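You operate a simulated robot arm through the tools that you are given. There is no shell and no other tool.

You are at the controls of a simulated robot arm. One attempt, no reset.

## Task
Put things in order on the top of table marked outfeed. At the end: the silver tin marked soap stands where the stack of small gold lids stood; the green guide block marked wide stands where the silver tin marked soap stood; the padlock in red stands where the green guide block marked wide stood; the stack of small gold lids is on the teal square board; whatever was shut is shut again. Leave all else as you found it, and nothing knocked over.

It is judged by the outcome, as a careful person would: the job done as asked, and still so three seconds after it is handed in. It fails if anything else is knocked over, pushed out of place, dropped, spilled or broken. A push-on lid holds only when it is set on centred and level and pressed home; a screw cap is set on level and turned clockwise until tight.

## Robot
A 6-joint arm with a two-finger gripper, fixed in place. Base frame: the origin is at the foot of the arm, x ahead of it, y to its left, z up; the work surface is at about z = 0. Units: mm, degrees, N and s.
With the tool pointing down near the work surface it reaches from about 180 to 480 mm from the base axis. Its first joint turns from -66.0 to 66.0 degrees. Payload 1.76 kg.
Tool frame: the origin (TCP) lies between the finger pads and is the grasp point; the fingertips stand 29 mm ahead of it; z points along the fingers, y is the line along which they close. The gripper opens to 82 mm; its body begins 58 mm behind the TCP.
Orientation is that of the tool frame in the base frame, as [roll, pitch, yaw] about the fixed x, y, z axes, in that order (R = Rz(yaw) Ry(pitch) Rx(roll)). With the fingers straight down and closing along the base's y, the tool's x points along the base's -x, its y along +y and its z along -z.

## Interface
- The arm moves only by the tool apply_moves. Its argument "plan" is one flat list of numbers, 7 for each row, row after row: the opening, from 0 (shut) to 1 (fully open), then the shift along the base's x, y, z in mm, then the turn, a rotation vector about the base's x, y, z in degrees. In form: [fingers, x, y, z, ax, ay, az, fingers, x, y, z, ax, ay, az, ...]. A call has 1 to 20 rows; each row shifts and turns the commanded pose from where the row before left it. A row lasts 0.2 s, in which the tool goes at most 50 mm and 8.6 degrees; a call with a longer step from one row to the next is refused whole, and so is a gripper value outside its range. A pose out of reach is approached as far as the arm can. The call stops where the force on the tool passes 40 N (or 10 N more than at its start, if that is more) or the arm is blocked; 0.2 s more then pass. The fingers move at their own pace (about 203.5 mm/s each) and stop on an object; they squeeze with about 23 N. The grip force told is the motor's: it shows also when the fingers shut on nothing. Time passes only in rows, and 0.2 s behind the last, so rows that do not move let the fingers close. It gives the time, the measured TCP pose, the force on the tool (base axes), the opening and the grip force at its end, in the units of the frame above (readings bear some noise), with the torque about the TCP (base axes, N m) and any sound that the robot's microphone picked up.
- Cameras (640 x 400 px; columns grow to the right, rows downward): "scene" is fixed at [29.3, 316.6, 426.6]; the picture's right is [-0.95, -0.31, 0.00], its down [-0.17, 0.51, -0.84] and it looks along [0.26, -0.80, -0.54] (base axes); focal length 218 px, centre (320, 200). "wrist" rides on the gripper at [79, 4, -89] in the tool frame; the picture's right is [-0.05, 1.00, 0.00], its down [-0.71, -0.04, -0.71] and it looks along [-0.71, -0.04, 0.71] (tool axes); focal length 256 px, centre (320, 200). There is no depth. A picture from a camera that has moved, and an enlarged one, comes with that camera's place and axes in the base frame and with its lens.
- capture(camera): a new picture of that camera. No time passes.
- enlarge(camera, box): a new picture of the part [left, top, right, bottom] of that camera's present view, enlarged. No time passes.
- finish_job(): hands the job in; it is judged then, once.

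Places have to be worked out from the pictures, the camera data and where the tool is seen. Open the gripper and draw the arm clear of the work before you hand the job in, unless the task says otherwise.

The tools are called after ">>>" as name(argument=value, ...) on one line, values as JSON. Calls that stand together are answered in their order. apply_moves: Moves the arm, as the interface text tells. Its arguments: {"type":"object","properties":{"plan":{"type":"array","items":{"type":"number"}}},"required":["plan"]} The other tools are called the same way: capture (camera) takes a picture; enlarge (camera, box) takes an enlarged picture of a part of a camera's view; finish_job () hands the job in.

At the start:

```text
time: 0.0
tool_pos: [239.6, -42.5, 349.7]
tcp_rot: [-180.0, 0.0, 180.0]
ft_force: [1.2, 0.3, 0.3]
torque: [-0.01, 0.0, 0.0]
opening: 81.8
grasp_force: 0.0
```

scene: 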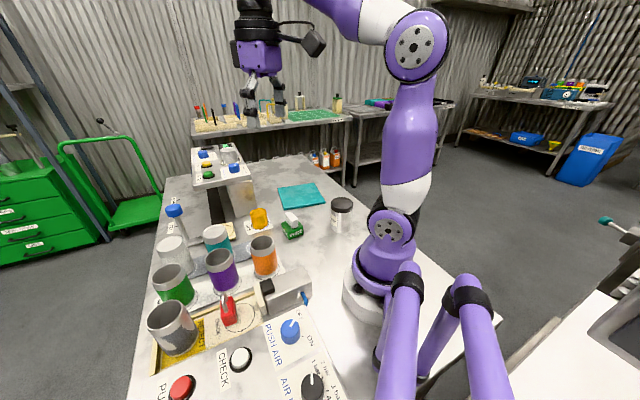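
wrist: 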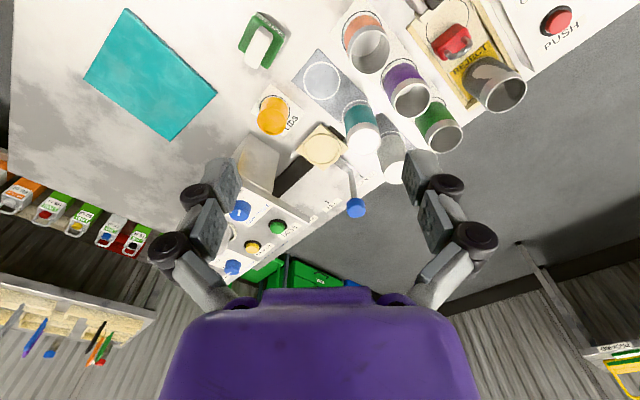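

I'll begin by looking closely at both cameras to identify the objects.

>>> enlarge(camera="scene", box=[140, 190, 300, 290])

>>> enlarge(camera="scene", box=[140, 280, 340, 400])

>>> enlarge(camera="wrist", box=[220, 0, 420, 125])

>>> enlarge(camera="wrist", box=[400, 0, 600, 125])

>>> enlarge(camera="scene", box=[180, 130, 370, 250])

```text
4.00 times, centred on (220, 240) of scene
camera zoom: at [29.3, 316.6, 426.6], right [-0.95, -0.31, 0.0], down [-0.17, 0.51, -0.84], along [0.26, -0.8, -0.54], focal length 872 px, centre (720, 40)
```

zoom: 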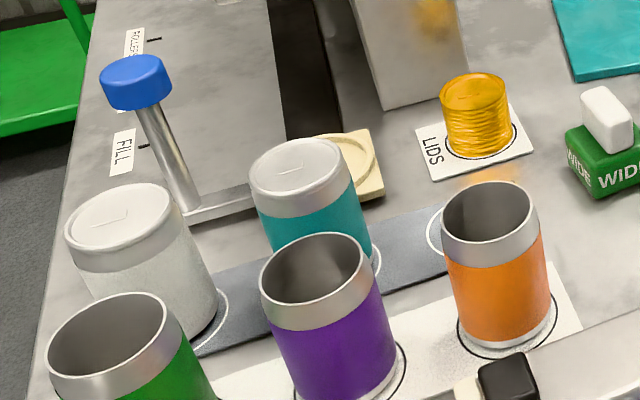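

```text
3.20 times, centred on (240, 340) of scene
camera zoom: at [29.3, 316.6, 426.6], right [-0.95, -0.31, 0.0], down [-0.17, 0.51, -0.84], along [0.26, -0.8, -0.54], focal length 697 px, centre (576, -248)
```

zoom: 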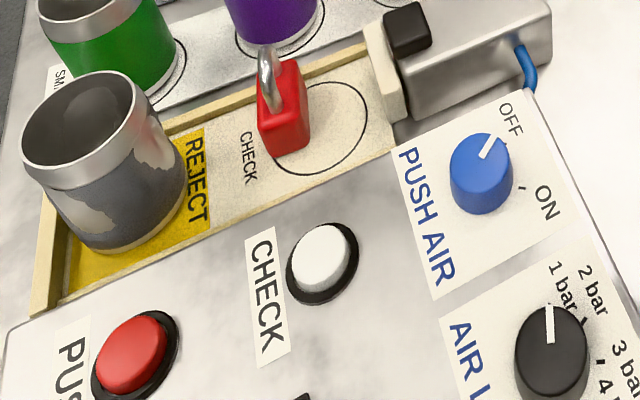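

```text
3.20 times, centred on (320, 62) of wrist
camera zoom: at [159.4, -37.2, 438.9], right [0.05, 1.0, 0.0], down [0.71, -0.04, 0.71], along [0.71, -0.04, -0.71], focal length 819 px, centre (320, 640)
```

zoom: 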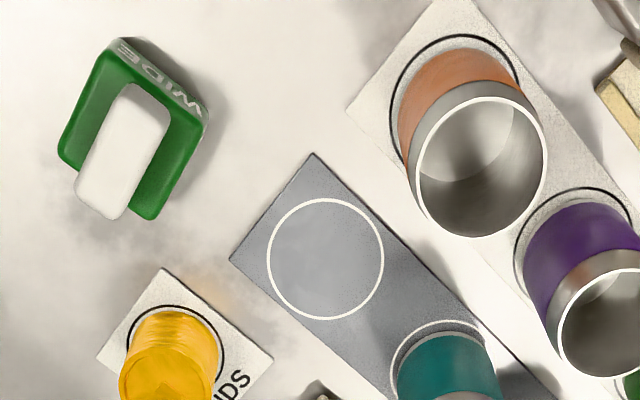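

```text
3.20 times, centred on (500, 62) of wrist
camera zoom: at [159.4, -37.2, 438.9], right [0.05, 1.0, 0.0], down [0.71, -0.04, 0.71], along [0.71, -0.04, -0.71], focal length 819 px, centre (-256, 640)
```

zoom: 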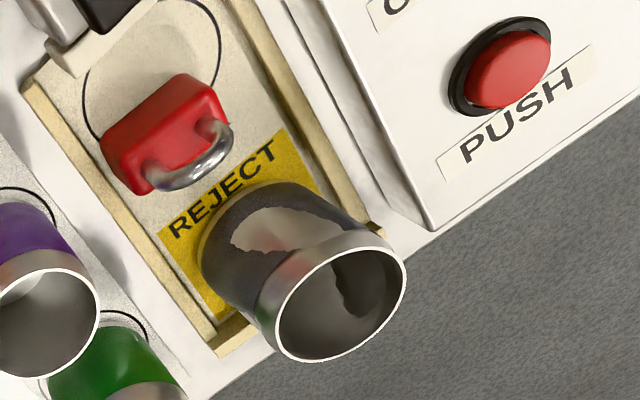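

```text
3.33 times, centred on (275, 190) of scene
camera zoom: at [29.3, 316.6, 426.6], right [-0.95, -0.31, 0.0], down [-0.17, 0.51, -0.84], along [0.26, -0.8, -0.54], focal length 726 px, centre (470, 233)
```

zoom: 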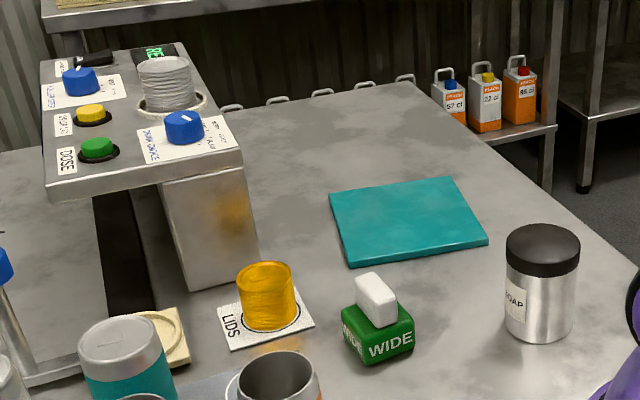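

The lids, soap tin, WIDE block, padlock and teal board are all visible. I'll enlarge a few more regions to work out the obstacles near the lids.

>>> enlarge(camera="wrist", box=[200, 80, 400, 280])

>>> enlarge(camera="scene", box=[320, 180, 380, 240])

>>> enlarge(camera="scene", box=[240, 200, 310, 250])

>>> enlarge(camera="scene", box=[200, 280, 270, 340])

```text
2.00 times, centred on (300, 180) of wrist
camera zoom: at [159.4, -37.2, 438.9], right [0.05, 1.0, 0.0], down [0.71, -0.04, 0.71], along [0.71, -0.04, -0.71], focal length 512 px, centre (360, 240)
```

zoom: 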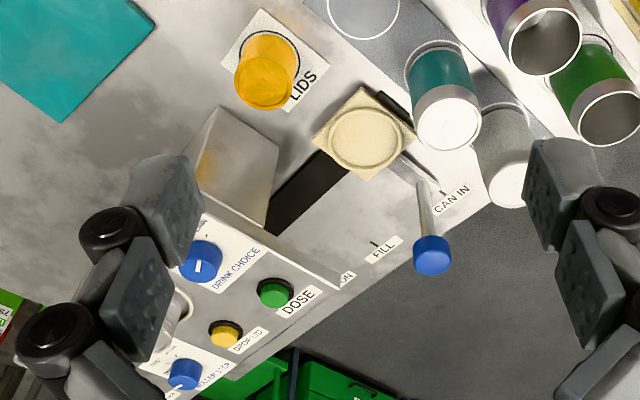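

```text
6.67 times, centred on (350, 210) of scene
camera zoom: at [29.3, 316.6, 426.6], right [-0.95, -0.31, 0.0], down [-0.17, 0.51, -0.84], along [0.26, -0.8, -0.54], focal length 1452 px, centre (120, 133)
```

zoom: 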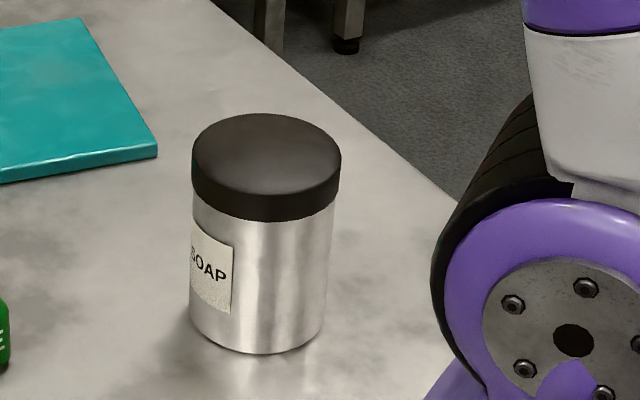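

```text
8.00 times, centred on (275, 225) of scene
camera zoom: at [29.3, 316.6, 426.6], right [-0.95, -0.31, 0.0], down [-0.17, 0.51, -0.84], along [0.26, -0.8, -0.54], focal length 1743 px, centre (680, 0)
```

zoom: 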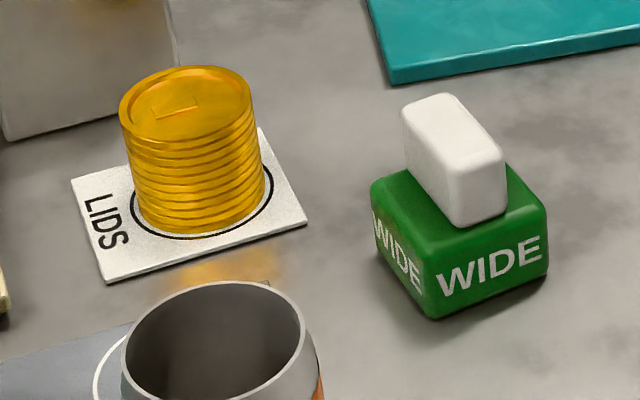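

```text
6.67 times, centred on (235, 310) of scene
camera zoom: at [29.3, 316.6, 426.6], right [-0.95, -0.31, 0.0], down [-0.17, 0.51, -0.84], along [0.26, -0.8, -0.54], focal length 1452 px, centre (887, -533)
```

zoom: 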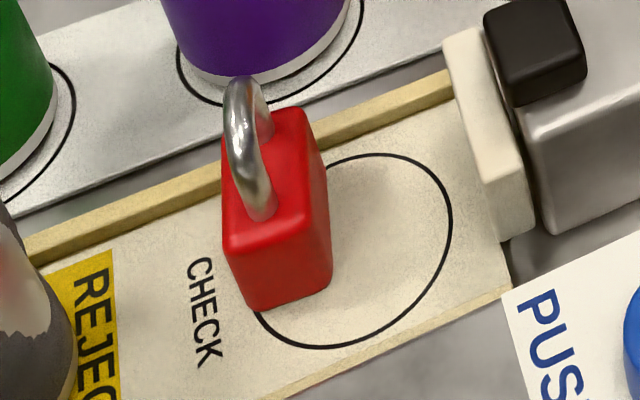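

The console's platform overhangs at about z=142 with its near corner around (398,-178). I judge the lids to be at about (368,-131), the soap tin at (128,-190), the WIDE block at (255,-122), the padlock at (268,146) and the board at (300,-316). I'll move in slowly for a closer view of the lids and the WIDE block.

>>> apply_moves(plan=[1, 7.6, -19.4, -30, 0, 0, 0, 1, 7.6, -19.4, -30, 0, 0, 0, 1, 7.6, -19.4, -30, 0, 0, 0, 1, 7.6, -19.4, -30, 0, 0, 0, 1, 0, 0, 0, 0, 0, 0])

>>> capture(camera="wrist")

>>> capture(camera="scene")

```text
time: 1.2
tool_pos: [270.3, -121.5, 228.5]
tcp_rot: [-179.9, 0.0, -179.9]
ft_force: [-0.6, -1.1, -0.5]
torque: [-0.01, 0.02, 0.0]
opening: 81.9
grasp_force: 0.1
```

```text
taken
camera wrist: at [189.9, -116.9, 318.1], right [0.05, 1.0, 0.0], down [0.71, -0.04, 0.71], along [0.71, -0.04, -0.71], focal length 256 px, centre (320, 200)
```

wrist: 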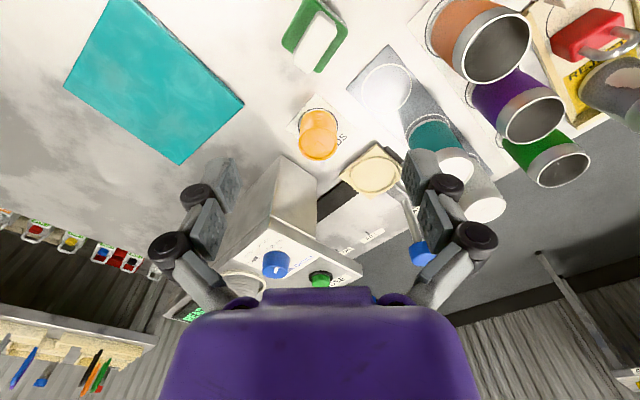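

```text
taken
```

scene: 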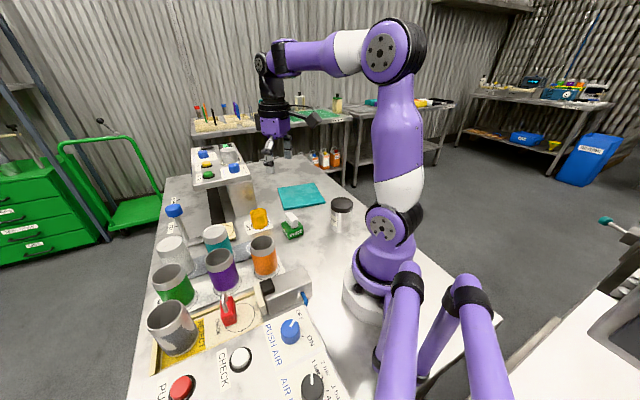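

The view is good; I'll enlarge around the lids, the WIDE block and the board.

>>> enlarge(camera="wrist", box=[250, 0, 410, 100])

>>> enlarge(camera="wrist", box=[250, 80, 410, 180])

>>> enlarge(camera="wrist", box=[200, 140, 400, 300])

>>> enlarge(camera="wrist", box=[50, 0, 260, 170])

```text
4.00 times, centred on (330, 50) of wrist
camera zoom: at [189.9, -116.9, 318.1], right [0.05, 1.0, 0.0], down [0.71, -0.04, 0.71], along [0.71, -0.04, -0.71], focal length 1024 px, centre (280, 800)
```

zoom: 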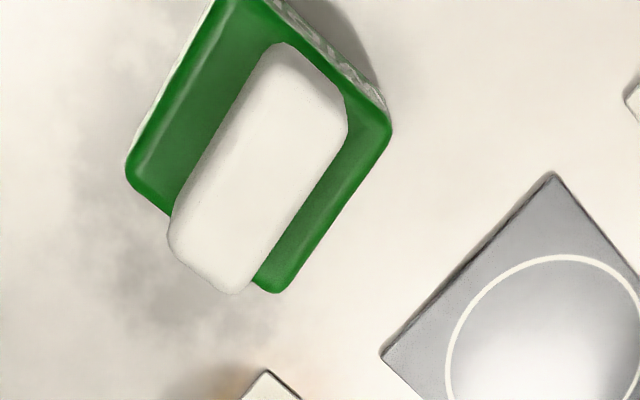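

```text
4.00 times, centred on (330, 130) of wrist
camera zoom: at [189.9, -116.9, 318.1], right [0.05, 1.0, 0.0], down [0.71, -0.04, 0.71], along [0.71, -0.04, -0.71], focal length 1024 px, centre (280, 480)
```

zoom: 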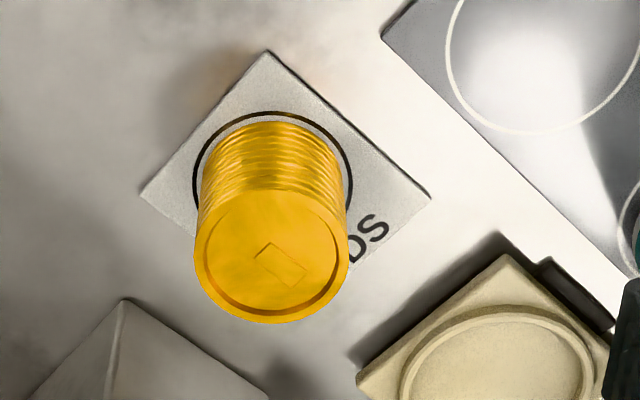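

```text
2.50 times, centred on (300, 220) of wrist
camera zoom: at [189.9, -116.9, 318.1], right [0.05, 1.0, 0.0], down [0.71, -0.04, 0.71], along [0.71, -0.04, -0.71], focal length 640 px, centre (370, 150)
```

zoom: 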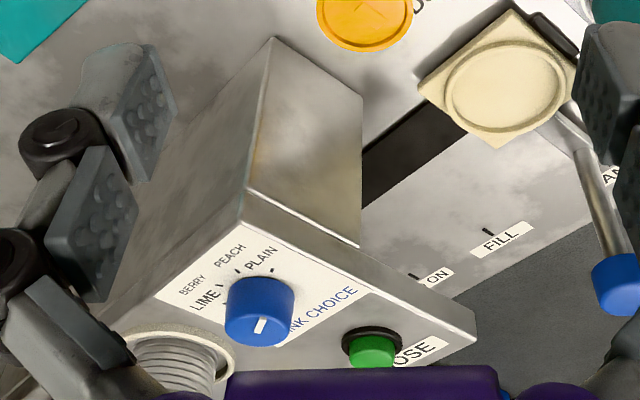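

```text
2.35 times, centred on (155, 85) of wrist
camera zoom: at [189.9, -116.9, 318.1], right [0.05, 1.0, 0.0], down [0.71, -0.04, 0.71], along [0.71, -0.04, -0.71], focal length 602 px, centre (708, 471)
```

zoom: 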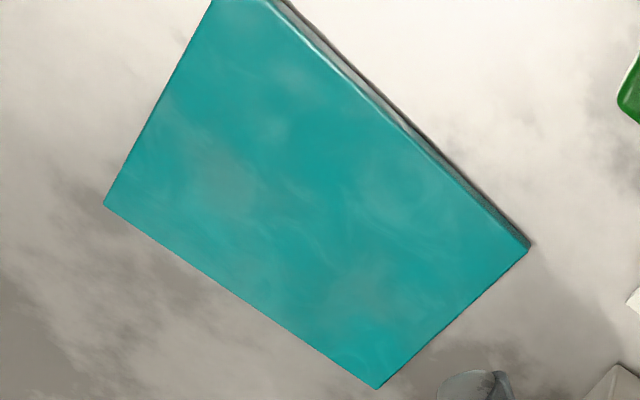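

I now place the lids at about (366,-128), 49 mm across and about 42 mm tall, on a card turned 45°. The platform face is about 68 mm away and runs along (0.7,0.7). I'll turn the tool -45° so the fingers close parallel to that face, and hover above the lids.

>>> apply_moves(plan=[0.85, 16, -1.1, 0, 0, 0, -7.5, 0.85, 16, -1.1, 0, 0, 0, -7.5, 0.85, 16, -1.1, 0, 0, 0, -7.5, 0.85, 16, -1.1, 0, 0, 0, -7.5, 0.85, 16, -1.1, 0, 0, 0, -7.5, 0.85, 16, -1.1, 0, 0, 0, -7.5, 0.85, 0, 0, 0, 0, 0, 0])

>>> capture(camera="wrist")

>>> capture(camera="scene")

```text
time: 2.8
tool_pos: [366.8, -125.2, 230.0]
tcp_rot: [-179.9, 0.0, 134.9]
ft_force: [-0.2, 0.4, -0.2]
torque: [0.0, -0.01, 0.0]
opening: 69.4
grasp_force: 0.0
```

```text
taken
camera wrist: at [312.8, -66.1, 319.4], right [0.74, 0.67, 0.0], down [0.47, -0.53, 0.71], along [0.47, -0.53, -0.71], focal length 256 px, centre (320, 200)
```

wrist: 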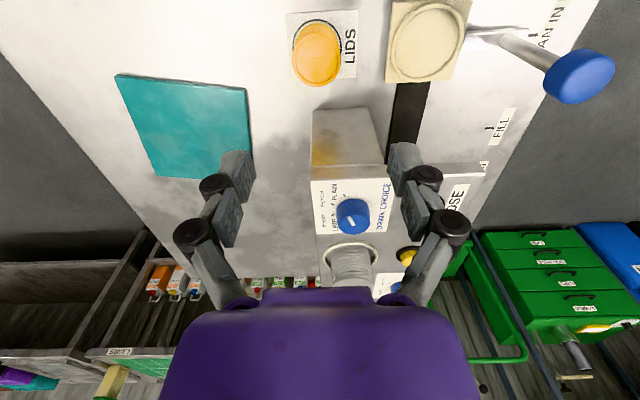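

```text
taken
```

scene: 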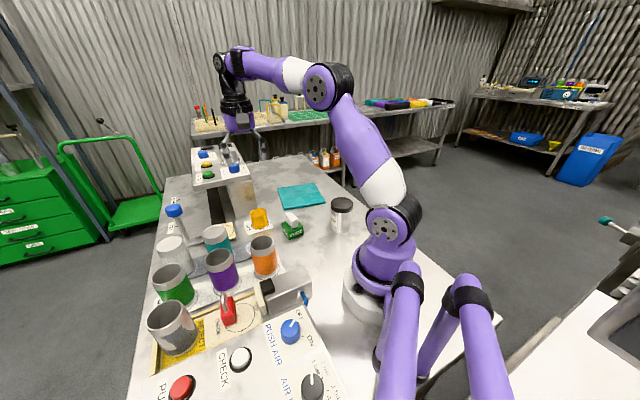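

The platform sits ahead of the camera side as planned. I'll enlarge the lids to refine their centre.

>>> enlarge(camera="wrist", box=[270, 0, 398, 80])

>>> enlarge(camera="wrist", box=[260, 80, 420, 240])

```text
5.00 times, centred on (334, 40) of wrist
camera zoom: at [312.8, -66.1, 319.4], right [0.74, 0.67, 0.0], down [0.47, -0.53, 0.71], along [0.47, -0.53, -0.71], focal length 1280 px, centre (250, 1000)
```

zoom: 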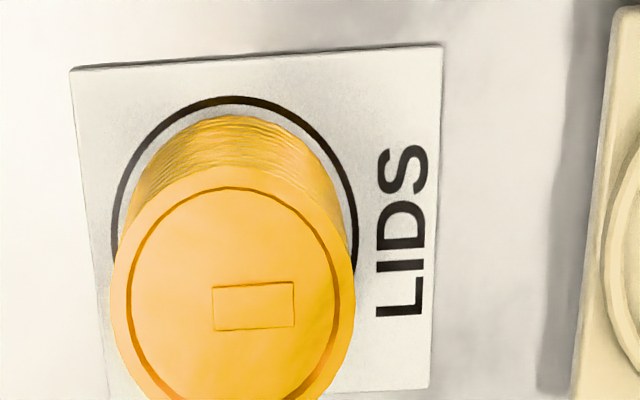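

```text
2.50 times, centred on (340, 160) of wrist
camera zoom: at [312.8, -66.1, 319.4], right [0.74, 0.67, 0.0], down [0.47, -0.53, 0.71], along [0.47, -0.53, -0.71], focal length 640 px, centre (270, 300)
```

zoom: 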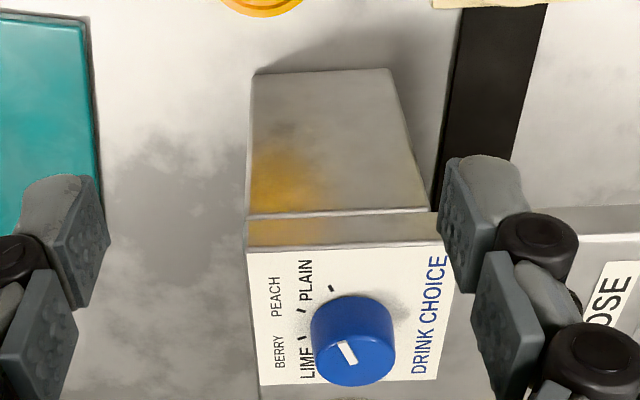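

My refined lids centre is (365.7,-129.2). I'll shift slightly and descend partway, to z≈95, where the palm is still above the platform height, then check.

>>> apply_moves(plan=[0.85, -0.3, -2.5, -45, 0, 0, 0, 0.85, 0, 0, -45, 0, 0, 0, 0.85, 0, 0, -44.7, 0, 0, 0, 0.85, 0, 0, 0, 0, 0, 0])

>>> capture(camera="wrist")

>>> capture(camera="scene")

>>> enlarge(camera="scene", box=[180, 130, 340, 230])

```text
time: 3.8
tool_pos: [365.2, -129.8, 94.2]
tcp_rot: [-179.9, 0.0, 135.0]
ft_force: [0.0, 0.3, 0.3]
torque: [0.02, -0.02, -0.02]
opening: 69.7
grasp_force: 0.1
```

```text
taken
camera wrist: at [311.9, -69.6, 184.0], right [0.74, 0.67, 0.0], down [0.47, -0.53, 0.71], along [0.47, -0.53, -0.71], focal length 256 px, centre (320, 200)
```

wrist: 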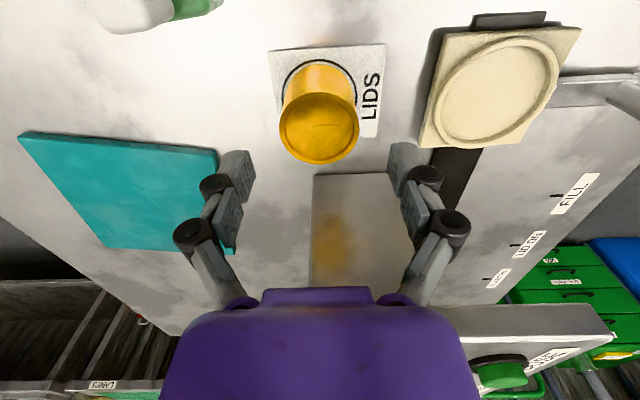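

```text
taken
```

scene: 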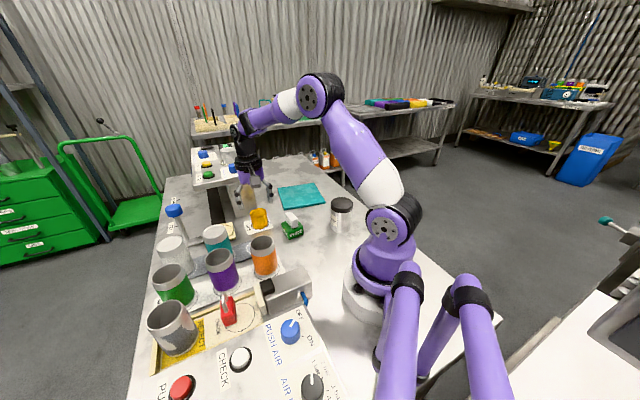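

```text
4.00 times, centred on (260, 180) of scene
camera zoom: at [29.3, 316.6, 426.6], right [-0.95, -0.31, 0.0], down [-0.17, 0.51, -0.84], along [0.26, -0.8, -0.54], focal length 872 px, centre (560, 280)
```

zoom: 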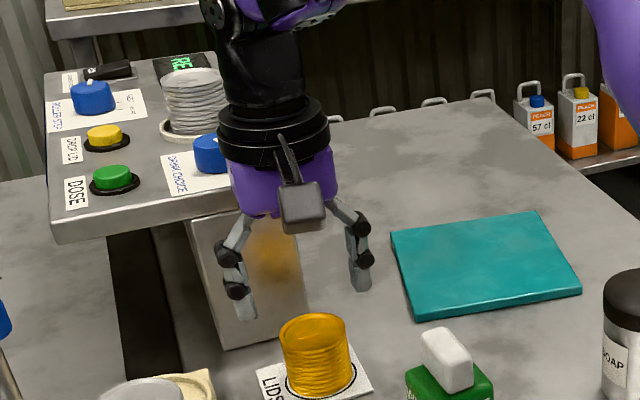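

The lids are centred under the grasp point, and there is more than 60 mm to the platform face. I'll descend to z≈34, fingertips about 5 mm above the table, and then look.

>>> apply_moves(plan=[0.85, 0, 0, -30, 0, 0, 0, 0.85, 0, 0, -20, 0, 0, 0, 0.85, 0, 0, -10.7, 0, 0, 0, 0.85, 0, 0, 0, 0, 0, 0])

>>> capture(camera="wrist")

>>> enlarge(camera="scene", box=[200, 150, 328, 230])

```text
time: 4.8
tool_pos: [365.9, -128.4, 32.4]
tcp_rot: [-179.9, 0.0, 135.0]
ft_force: [-0.1, 0.2, 0.0]
torque: [0.01, 0.0, 0.03]
opening: 69.8
grasp_force: 0.0
```

```text
taken
camera wrist: at [312.9, -68.8, 123.0], right [0.74, 0.67, 0.0], down [0.47, -0.53, 0.71], along [0.47, -0.53, -0.71], focal length 256 px, centre (320, 200)
```

wrist: 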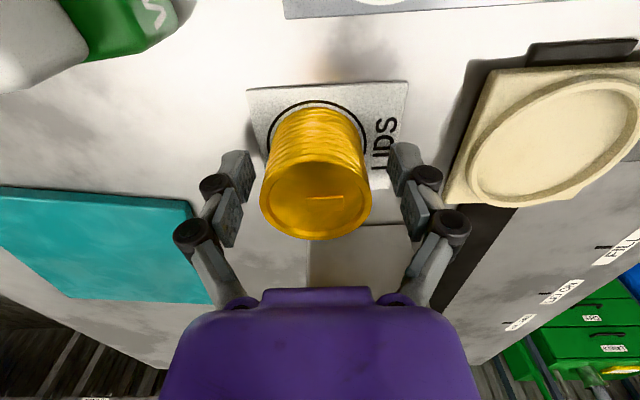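

```text
5.00 times, centred on (264, 190) of scene
camera zoom: at [29.3, 316.6, 426.6], right [-0.95, -0.31, 0.0], down [-0.17, 0.51, -0.84], along [0.26, -0.8, -0.54], focal length 1089 px, centre (600, 250)
```

zoom: 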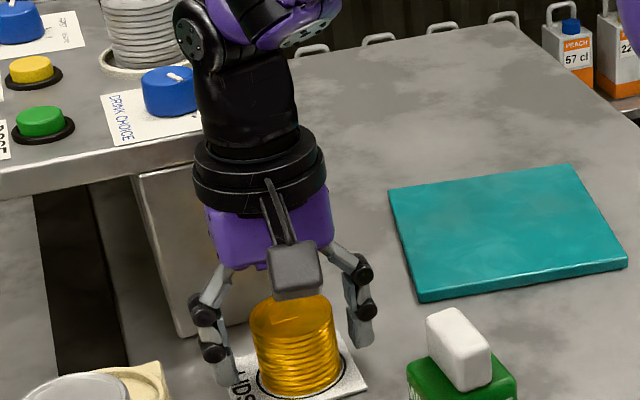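

The fingers straddle the stack evenly. I'll close on it.

>>> apply_moves(plan=[0.6, 0, 0, 0, 0, 0, 0, 0, 0, 0, 0, 0, 0, 0, 0, 0, 0, 0, 0, 0, 0, 0, 0, 0, 0, 0, 0, 0])

>>> capture(camera="wrist")

```text
time: 5.8
tool_pos: [367.4, -128.7, 33.0]
tcp_rot: [-179.8, 0.0, 135.0]
ft_force: [0.2, 0.2, 2.0]
torque: [-0.04, 0.03, 0.0]
opening: 45.7
grasp_force: 22.7
```

```text
taken
camera wrist: at [312.9, -68.8, 123.3], right [0.74, 0.67, 0.0], down [0.47, -0.53, 0.71], along [0.47, -0.53, -0.71], focal length 256 px, centre (320, 200)
```

wrist: 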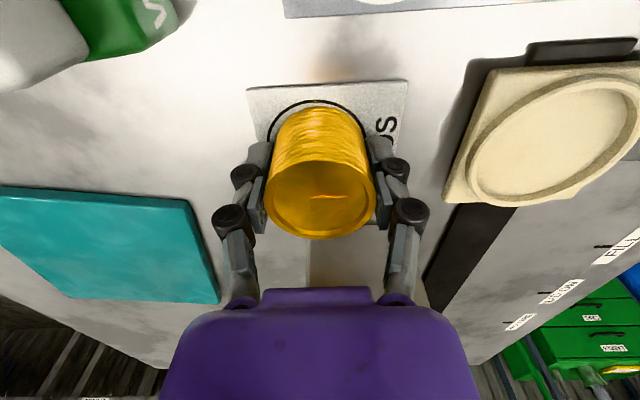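

Gripped at 45.7 mm. The stack moved about 2 mm as it centred, so its original centre was roughly (364.5,-130.3). I'll lift a little and check that the whole stack comes up.

>>> apply_moves(plan=[0, 0, 0, 10, 0, 0, 0, 0, 0, 0, 20, 0, 0, 0, 0, 0, 0, 20, 0, 0, 0, 0, 0, 0, 0, 0, 0, 0])

>>> capture(camera="wrist")

>>> enlarge(camera="scene", box=[200, 150, 328, 230])

```text
time: 6.8
tool_pos: [365.4, -129.1, 85.4]
tcp_rot: [-180.0, 0.1, 135.0]
ft_force: [0.0, 0.2, -0.2]
torque: [0.0, -0.01, -0.01]
opening: 45.9
grasp_force: 22.6
```

```text
taken
camera wrist: at [311.9, -69.6, 174.6], right [0.74, 0.67, 0.0], down [0.47, -0.53, 0.71], along [0.47, -0.53, -0.71], focal length 256 px, centre (320, 200)
```

wrist: 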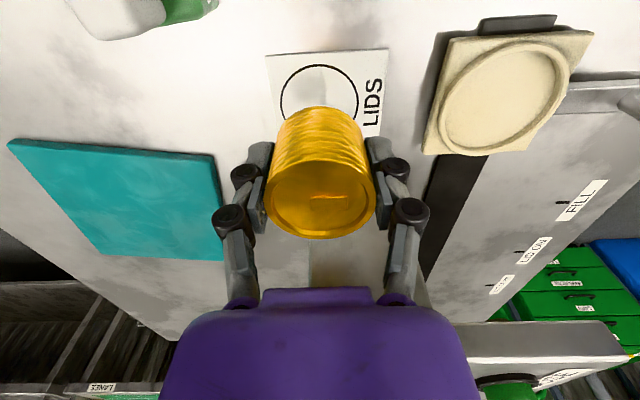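

```text
5.00 times, centred on (264, 190) of scene
camera zoom: at [29.3, 316.6, 426.6], right [-0.95, -0.31, 0.0], down [-0.17, 0.51, -0.84], along [0.26, -0.8, -0.54], focal length 1089 px, centre (600, 250)
```

zoom: 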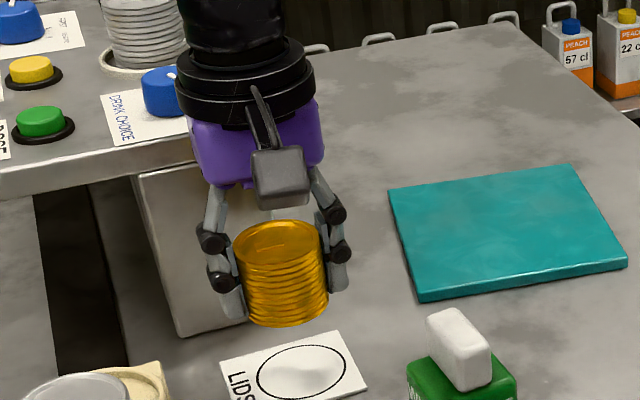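

The whole stack came up cleanly. I'll raise it to z≈200 and carry it over the teal board to about (303,-312).

>>> apply_moves(plan=[0, -3, -2, 40, 0, 0, 0, 0, -5, -5, 40, 0, 0, 0, 0, -5, -8, 36, 0, 0, 0, 0, -10, -34, 0, 0, 0, 0, 0, -10, -34, 0, 0, 0, 0, 0, -10, -34, 0, 0, 0, 0, 0, -10, -34, 0, 0, 0, 0, 0, -9.7, -31.8, 0, 0, 0, 0, 0, 0, 0, 0, 0, 0, 0])

>>> capture(camera="wrist")

>>> capture(camera="scene")

```text
time: 8.8
tool_pos: [302.6, -311.9, 201.4]
tcp_rot: [-179.9, 0.0, 134.9]
ft_force: [-0.2, -0.5, -0.7]
torque: [0.0, -0.01, -0.01]
opening: 45.9
grasp_force: 22.5
```

```text
taken
camera wrist: at [249.1, -252.8, 290.7], right [0.74, 0.67, 0.0], down [0.47, -0.53, 0.71], along [0.47, -0.53, -0.71], focal length 256 px, centre (320, 200)
```

wrist: 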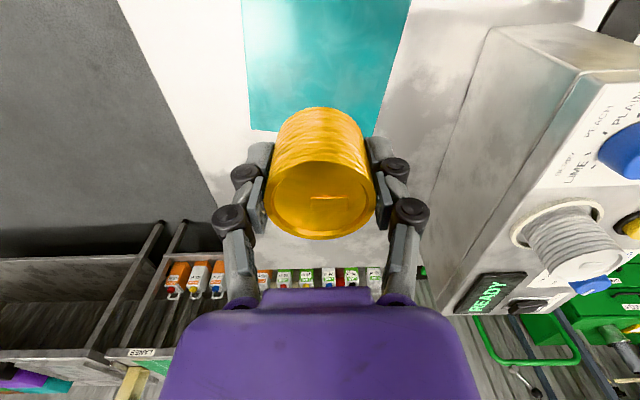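

```text
taken
```

scene: 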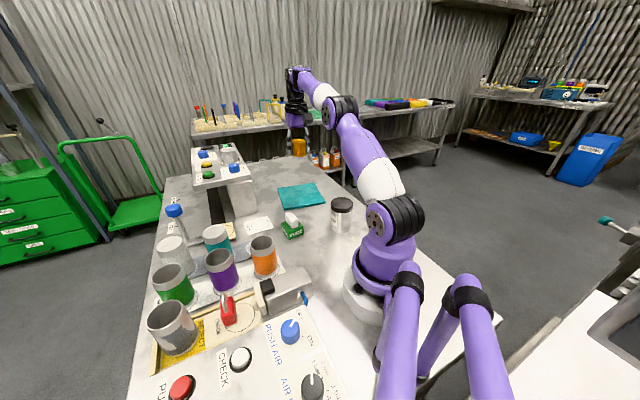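

The stack is near the middle of the board. I'll lower to z≈52, just above contact, and check.

>>> apply_moves(plan=[0, 0, 0, -45, 0, 0, 0, 0, 0, 0, -45, 0, 0, 0, 0, 0, 0, -38, 0, 0, 0, 0, 0, 0, -20.3, 0, 0, 0, 0, 0, 0, 0, 0, 0, 0])

>>> capture(camera="wrist")

>>> enlarge(camera="scene", box=[240, 130, 368, 210])

```text
time: 10.0
tool_pos: [301.5, -312.3, 50.0]
tcp_rot: [-179.9, -0.1, 135.0]
ft_force: [0.2, 0.3, -0.6]
torque: [0.0, -0.01, -0.02]
opening: 45.7
grasp_force: 22.9
```

```text
taken
camera wrist: at [248.2, -251.0, 139.8], right [0.74, 0.67, 0.0], down [0.47, -0.53, 0.71], along [0.47, -0.53, -0.71], focal length 256 px, centre (320, 200)
```

wrist: 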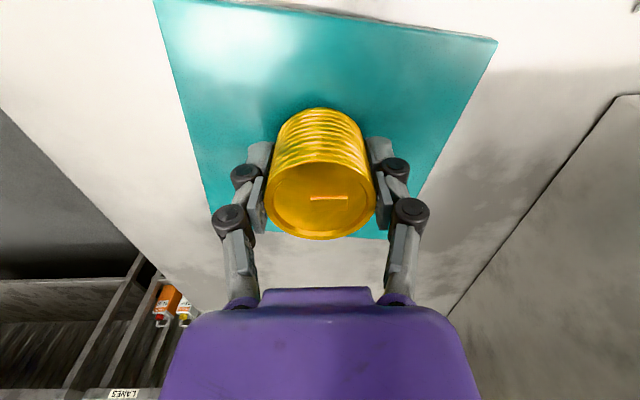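

```text
5.00 times, centred on (304, 170) of scene
camera zoom: at [29.3, 316.6, 426.6], right [-0.95, -0.31, 0.0], down [-0.17, 0.51, -0.84], along [0.26, -0.8, -0.54], focal length 1089 px, centre (400, 350)
```

zoom: 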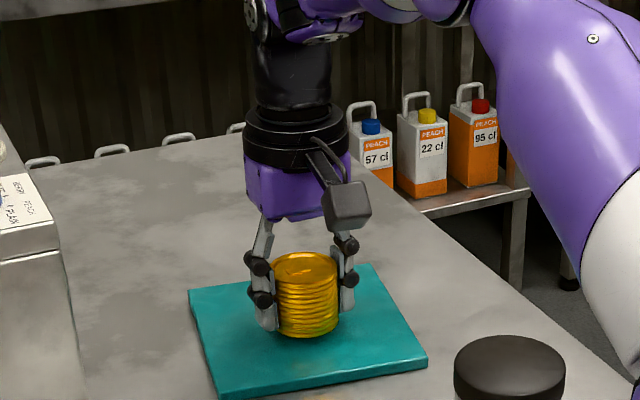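

It is just above the board. I'll lower in small steps, watching for contact force.

>>> apply_moves(plan=[0, 0, 0, -3, 0, 0, 0, 0, 0, 0, -2, 0, 0, 0, 0, 0, 0, -1.5, 0, 0, 0, 0, 0, 0, 0, 0, 0, 0])

>>> enlarge(camera="wrist", box=[240, 90, 400, 250])

>>> enlarge(camera="scene", box=[270, 170, 334, 210])

```text
time: 11.0
tool_pos: [301.8, -311.5, 43.9]
tcp_rot: [-179.9, 0.0, 135.0]
ft_force: [0.4, 0.6, -0.5]
torque: [0.01, 0.01, 0.01]
opening: 46.1
grasp_force: 23.5
```

```text
2.50 times, centred on (320, 170) of wrist
camera zoom: at [249.0, -251.4, 134.6], right [0.74, 0.67, 0.0], down [0.47, -0.53, 0.71], along [0.47, -0.53, -0.71], focal length 640 px, centre (320, 275)
```

zoom: 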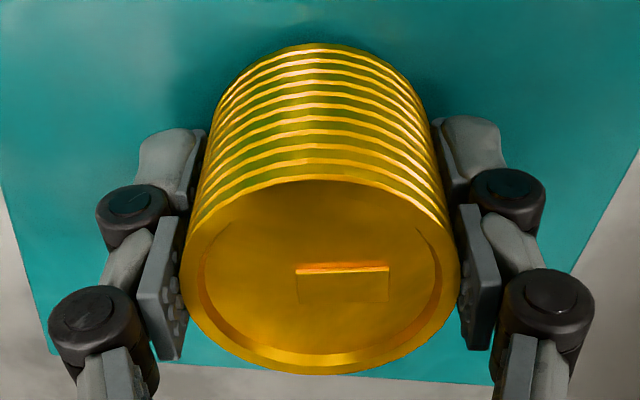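

```text
10.00 times, centred on (302, 190) of scene
camera zoom: at [29.3, 316.6, 426.6], right [-0.95, -0.31, 0.0], down [-0.17, 0.51, -0.84], along [0.26, -0.8, -0.54], focal length 2179 px, centre (500, 300)
```

zoom: 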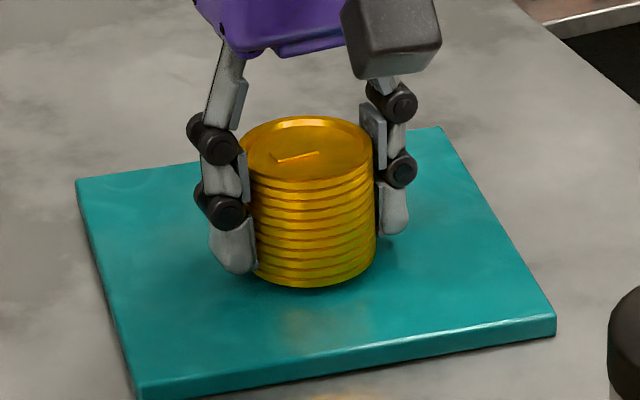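

No contact yet. I'll continue in 1 mm steps.

>>> apply_moves(plan=[0, 0, 0, -1, 0, 0, 0, 0, 0, 0, -1, 0, 0, 0, 0, 0, 0, 0, 0, 0, 0])

```text
time: 11.8
tool_pos: [302.5, -311.8, 41.9]
tcp_rot: [-179.9, 0.0, 135.0]
ft_force: [0.4, 0.6, -0.9]
torque: [0.01, 0.01, -0.02]
opening: 46.0
grasp_force: 23.0
```

Still free of contact; another 1 mm at a time.

>>> apply_moves(plan=[0, 0, 0, -1, 0, 0, 0, 0, 0, 0, 0, 0, 0, 0])

>>> enlarge(camera="scene", box=[270, 170, 334, 210])

```text
time: 12.4
tool_pos: [301.9, -312.4, 42.3]
tcp_rot: [-179.9, 0.0, 135.0]
ft_force: [0.5, -0.4, -0.8]
torque: [0.01, -0.01, -0.01]
opening: 46.0
grasp_force: 22.8
```

```text
10.00 times, centred on (302, 190) of scene
camera zoom: at [29.3, 316.6, 426.6], right [-0.95, -0.31, 0.0], down [-0.17, 0.51, -0.84], along [0.26, -0.8, -0.54], focal length 2179 px, centre (500, 300)
```

zoom: 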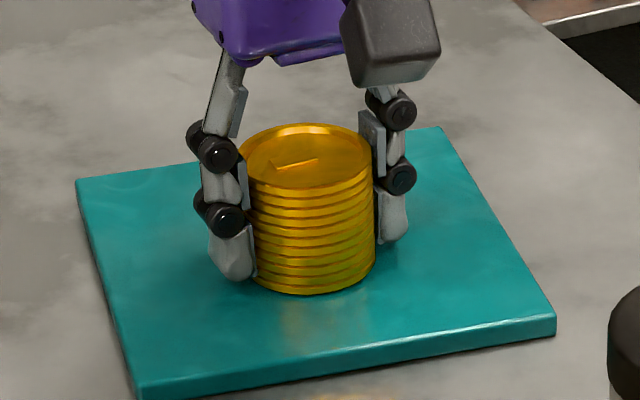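

Close to the board now, which looks about 6 mm thick. I'll continue down in 1 mm steps, checking the force each time.

>>> apply_moves(plan=[0, 0, 0, -1, 0, 0, 0, 0, 0, 0, 0, 0, 0, 0])

>>> apply_moves(plan=[0, 0, 0, -1, 0, 0, 0, 0, 0, 0, 0, 0, 0, 0])

```text
time: 13.0
tool_pos: [302.0, -311.4, 40.1]
tcp_rot: [-180.0, 0.0, 135.0]
ft_force: [-1.4, -0.9, -0.9]
torque: [0.0, 0.0, 0.0]
opening: 45.8
grasp_force: 22.9
```

```text
time: 13.6
tool_pos: [303.1, -313.0, 40.5]
tcp_rot: [-180.0, 0.2, 135.0]
ft_force: [0.3, 0.5, 3.7]
torque: [0.06, -0.03, -0.01]
opening: 45.8
grasp_force: 22.9
```

Contact reads 3.7 N upward, so the stack is on the board. I'll open gently and rise straight up.

>>> apply_moves(plan=[0.62, 0, 0, 0, 0, 0, 0, 0.8, 0, 0, 0, 0, 0, 0, 0.8, 0, 0, 0, 0, 0, 0])

>>> enlarge(camera="wrist", box=[240, 90, 400, 250])

>>> enlarge(camera="scene", box=[270, 170, 334, 210])

```text
time: 14.4
tool_pos: [301.9, -311.5, 40.1]
tcp_rot: [-179.9, 0.0, 135.0]
ft_force: [0.1, -0.1, 0.7]
torque: [-0.01, -0.02, 0.0]
opening: 65.8
grasp_force: 0.2
```

```text
2.50 times, centred on (320, 170) of wrist
camera zoom: at [249.0, -252.1, 129.6], right [0.74, 0.67, 0.0], down [0.47, -0.53, 0.71], along [0.47, -0.53, -0.71], focal length 640 px, centre (320, 275)
```

zoom: 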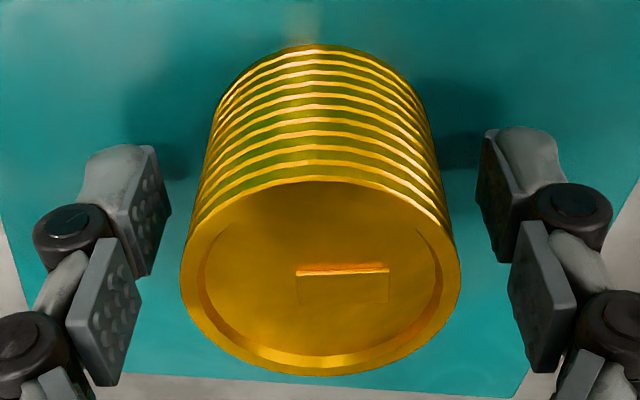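

```text
10.00 times, centred on (302, 190) of scene
camera zoom: at [29.3, 316.6, 426.6], right [-0.95, -0.31, 0.0], down [-0.17, 0.51, -0.84], along [0.26, -0.8, -0.54], focal length 2179 px, centre (500, 300)
```

zoom: 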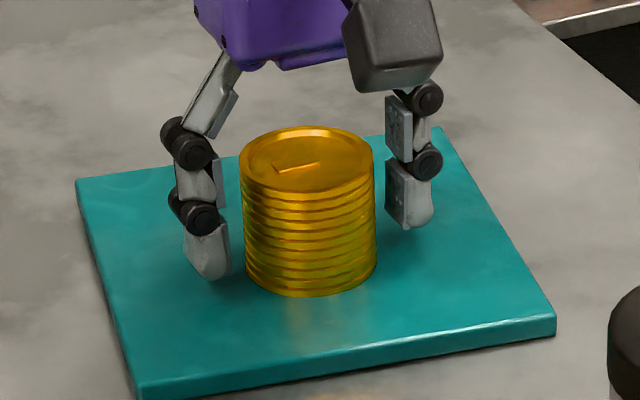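

The lids stand freely on the board. I'll rise and move above the soap tin for a look, keeping the -45° yaw.

>>> apply_moves(plan=[0.8, 0, 0, 20, 0, 0, 0, 0.8, 0, 0, 40, 0, 0, 0, 1, 0, 0, 45, 0, 0, 0, 1, 0, 0, 45, 0, 0, 0, 1, 0, 0, 40, 0, 0, 0, 1, -34, 23.4, 0, 0, 0, 0, 1, -34, 23.4, 0, 0, 0, 0, 1, -34, 23.4, 0, 0, 0, 0, 1, -34, 23.4, 0, 0, 0, 0, 1, -34, 23.4, 0, 0, 0, 0, 1, 0, 0, 0, 0, 0, 0])

>>> capture(camera="wrist")

>>> capture(camera="scene")

```text
time: 16.8
tool_pos: [130.4, -195.9, 231.7]
tcp_rot: [-180.0, 0.0, 135.1]
ft_force: [-0.8, -0.5, 0.0]
torque: [0.02, -0.03, -0.02]
opening: 82.1
grasp_force: 0.0
```

```text
taken
camera wrist: at [78.1, -135.0, 320.3], right [0.74, 0.67, 0.0], down [0.47, -0.53, 0.71], along [0.47, -0.53, -0.71], focal length 256 px, centre (320, 200)
```

wrist: 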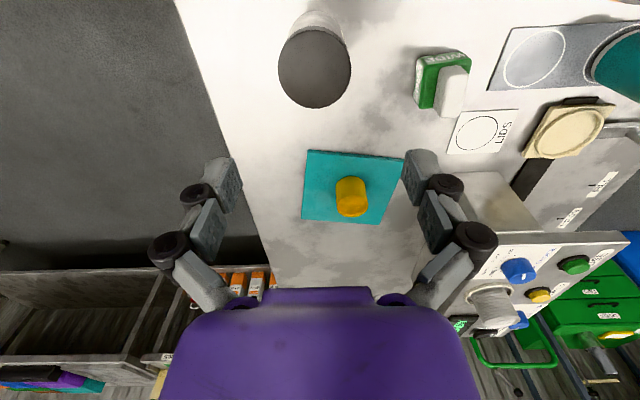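

```text
taken
```

scene: 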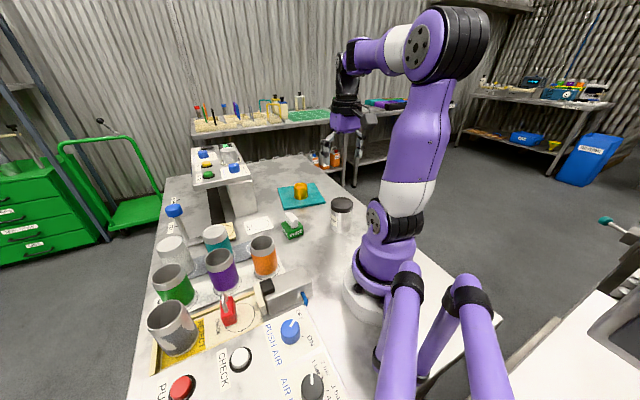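

I have a good overhead view. I'll enlarge on the soap tin and the WIDE block to locate them.

>>> enlarge(camera="wrist", box=[250, 0, 410, 120])

>>> enlarge(camera="wrist", box=[400, 40, 528, 160])

```text
3.33 times, centred on (330, 60) of wrist
camera zoom: at [78.1, -135.0, 320.3], right [0.74, 0.67, 0.0], down [0.47, -0.53, 0.71], along [0.47, -0.53, -0.71], focal length 853 px, centre (287, 667)
```

zoom: 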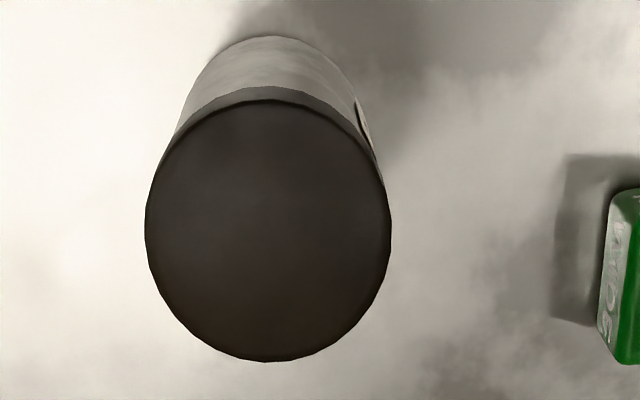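

```text
3.33 times, centred on (464, 100) of wrist
camera zoom: at [78.1, -135.0, 320.3], right [0.74, 0.67, 0.0], down [0.47, -0.53, 0.71], along [0.47, -0.53, -0.71], focal length 853 px, centre (-160, 533)
```

zoom: 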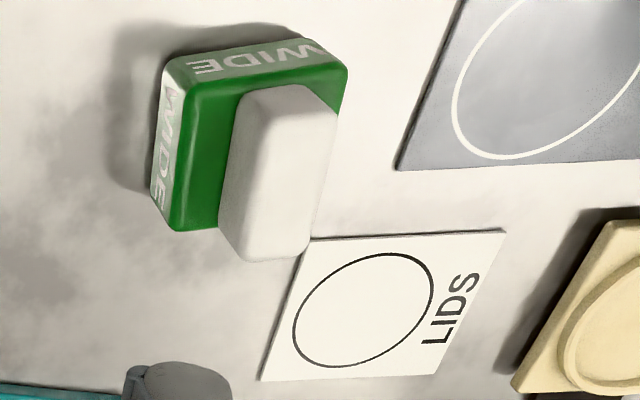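

I place the tin at about (127.4,-196.4), lid radius 31 mm and height about 88–92 mm. I'll line up over it and come down to z≈130 to check centring before straddling it.

>>> apply_moves(plan=[1, -5.6, -1.3, -40, 0, 0, 0, 1, 0, 0, -40, 0, 0, 0, 1, 0, 0, -20, 0, 0, 0, 1, 0, 0, 0, 0, 0, 0])

>>> capture(camera="wrist")

>>> enlarge(camera="scene", box=[290, 150, 418, 250])

```text
time: 17.8
tool_pos: [127.0, -196.0, 128.5]
tcp_rot: [-179.9, 0.0, 135.0]
ft_force: [-0.3, 1.0, -0.1]
torque: [0.01, -0.01, -0.01]
opening: 82.1
grasp_force: 0.1
```

```text
taken
camera wrist: at [73.5, -135.7, 218.4], right [0.74, 0.67, 0.0], down [0.47, -0.53, 0.71], along [0.47, -0.53, -0.71], focal length 256 px, centre (320, 200)
```

wrist: 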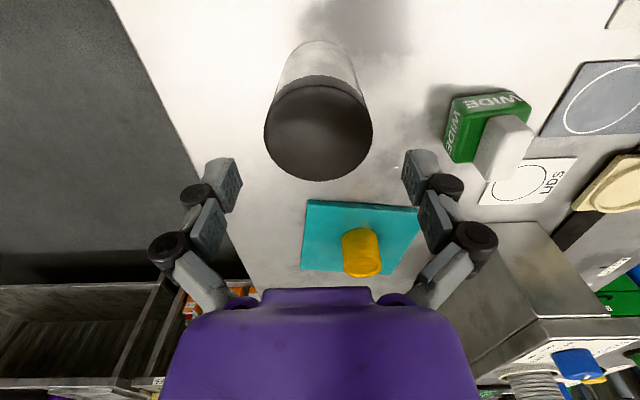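

```text
4.00 times, centred on (354, 200) of scene
camera zoom: at [29.3, 316.6, 426.6], right [-0.95, -0.31, 0.0], down [-0.17, 0.51, -0.84], along [0.26, -0.8, -0.54], focal length 872 px, centre (184, 200)
```

zoom: 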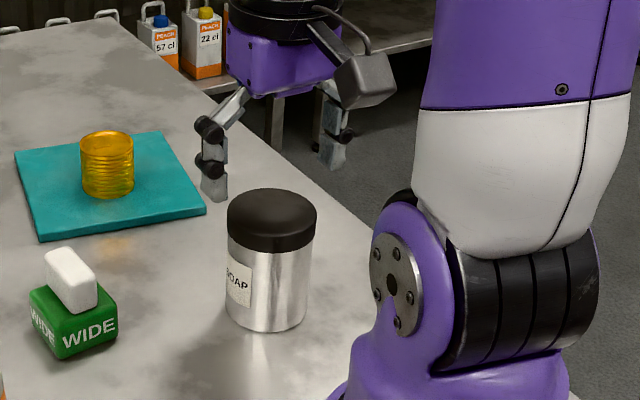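

The tin is within 1 mm of the tool axis, so its true centre is about (127,-197). I'll descend to z≈42, where the fingers are beside the silver body and the palm clears the lid.

>>> apply_moves(plan=[1, 0, 0, -30, 0, 0, 0, 1, 0, 0, -30, 0, 0, 0, 1, 0, 0, -28.5, 0, 0, 0, 1, 0, 0, 0, 0, 0, 0])

>>> capture(camera="wrist")

>>> enlarge(camera="scene", box=[290, 150, 418, 250])

```text
time: 18.8
tool_pos: [127.6, -196.0, 41.9]
tcp_rot: [-180.0, -0.1, 135.0]
ft_force: [0.3, 1.0, 0.4]
torque: [0.03, 0.03, 0.01]
opening: 81.7
grasp_force: 0.1
```

```text
taken
camera wrist: at [73.7, -136.1, 130.9], right [0.74, 0.67, 0.0], down [0.47, -0.53, 0.71], along [0.47, -0.53, -0.71], focal length 256 px, centre (320, 200)
```

wrist: 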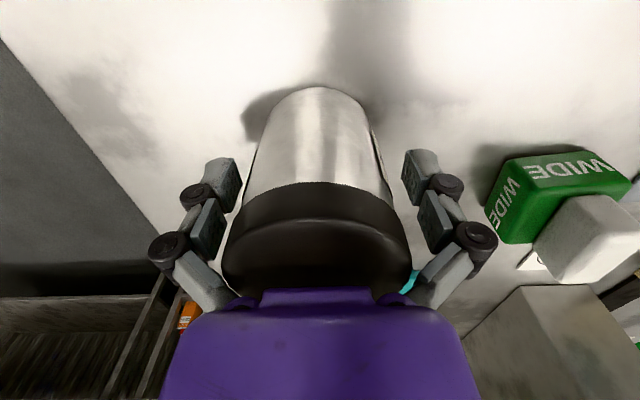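

```text
4.00 times, centred on (354, 200) of scene
camera zoom: at [29.3, 316.6, 426.6], right [-0.95, -0.31, 0.0], down [-0.17, 0.51, -0.84], along [0.26, -0.8, -0.54], focal length 872 px, centre (184, 200)
```

zoom: 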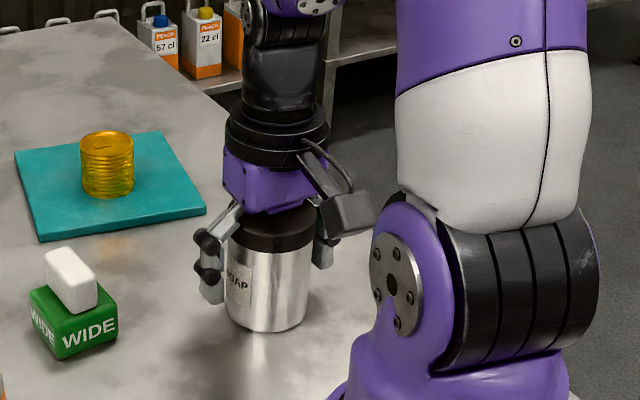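

The palm sits just above the lid. I want the pads below the black lid's rim so I grip only the silver body, so I'll zoom in to judge the gap before going lower.

>>> enlarge(camera="scene", box=[334, 190, 382, 236])

>>> enlarge(camera="wrist", box=[190, 80, 450, 310])

```text
8.70 times, centred on (358, 213) of scene
camera zoom: at [29.3, 316.6, 426.6], right [-0.95, -0.31, 0.0], down [-0.17, 0.51, -0.84], along [0.26, -0.8, -0.54], focal length 1894 px, centre (-10, 87)
```

zoom: 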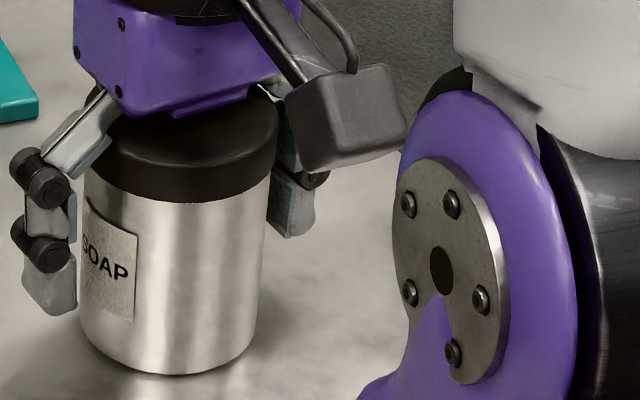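

```text
1.74 times, centred on (320, 195) of wrist
camera zoom: at [73.7, -136.1, 130.9], right [0.74, 0.67, 0.0], down [0.47, -0.53, 0.71], along [0.47, -0.53, -0.71], focal length 445 px, centre (320, 209)
```

zoom: 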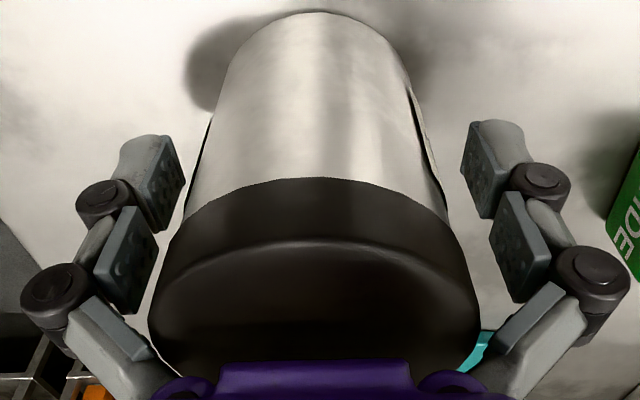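

The middle pads probably reach about 30 mm above the grasp point, so I'd like to be a bit lower. I'll go down 6 mm to z≈36 and check for palm contact.

>>> apply_moves(plan=[1, 0, 0, -3, 0, 0, 0, 1, 0, 0, -3, 0, 0, 0, 1, 0, 0, 0, 0, 0, 0])

>>> enlarge(camera="scene", box=[334, 190, 382, 236])

>>> enlarge(camera="wrist", box=[190, 80, 450, 310])

```text
time: 19.3
tool_pos: [127.2, -198.0, 38.6]
tcp_rot: [-179.8, 0.3, 134.9]
ft_force: [-3.8, 4.3, 14.3]
torque: [-0.17, -0.12, -0.05]
opening: 82.3
grasp_force: 0.0
stopped in row 2: the force on the tool passed its limit at 55 N (the readings are from after the stop); the commanded pose is now the measured one
```

```text
8.70 times, centred on (358, 213) of scene
camera zoom: at [29.2, 316.6, 426.5], right [-0.95, -0.31, 0.0], down [-0.17, 0.51, -0.84], along [0.26, -0.8, -0.54], focal length 1894 px, centre (-10, 87)
```

zoom: 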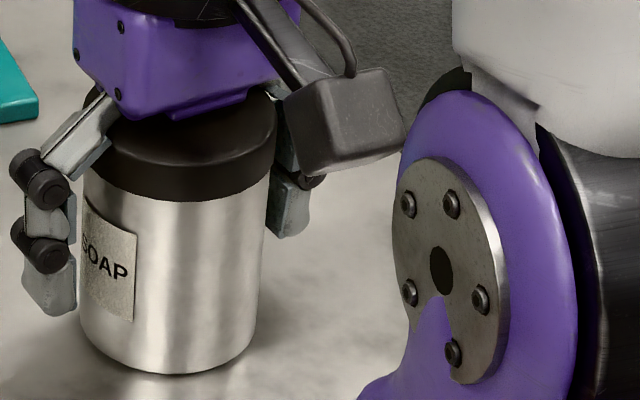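

```text
1.74 times, centred on (320, 195) of wrist
camera zoom: at [74.2, -137.4, 128.8], right [0.75, 0.67, 0.0], down [0.47, -0.52, 0.71], along [0.47, -0.53, -0.7], focal length 445 px, centre (320, 209)
```

zoom: 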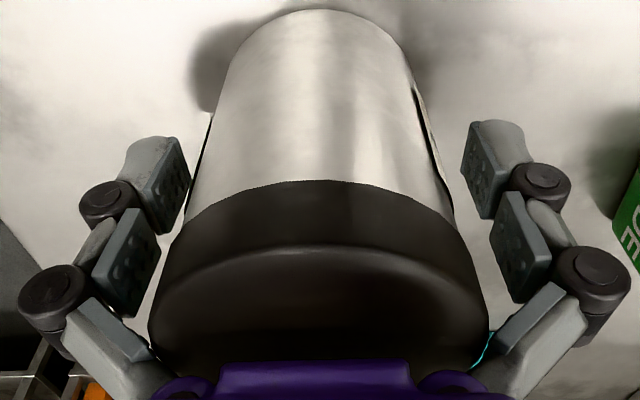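

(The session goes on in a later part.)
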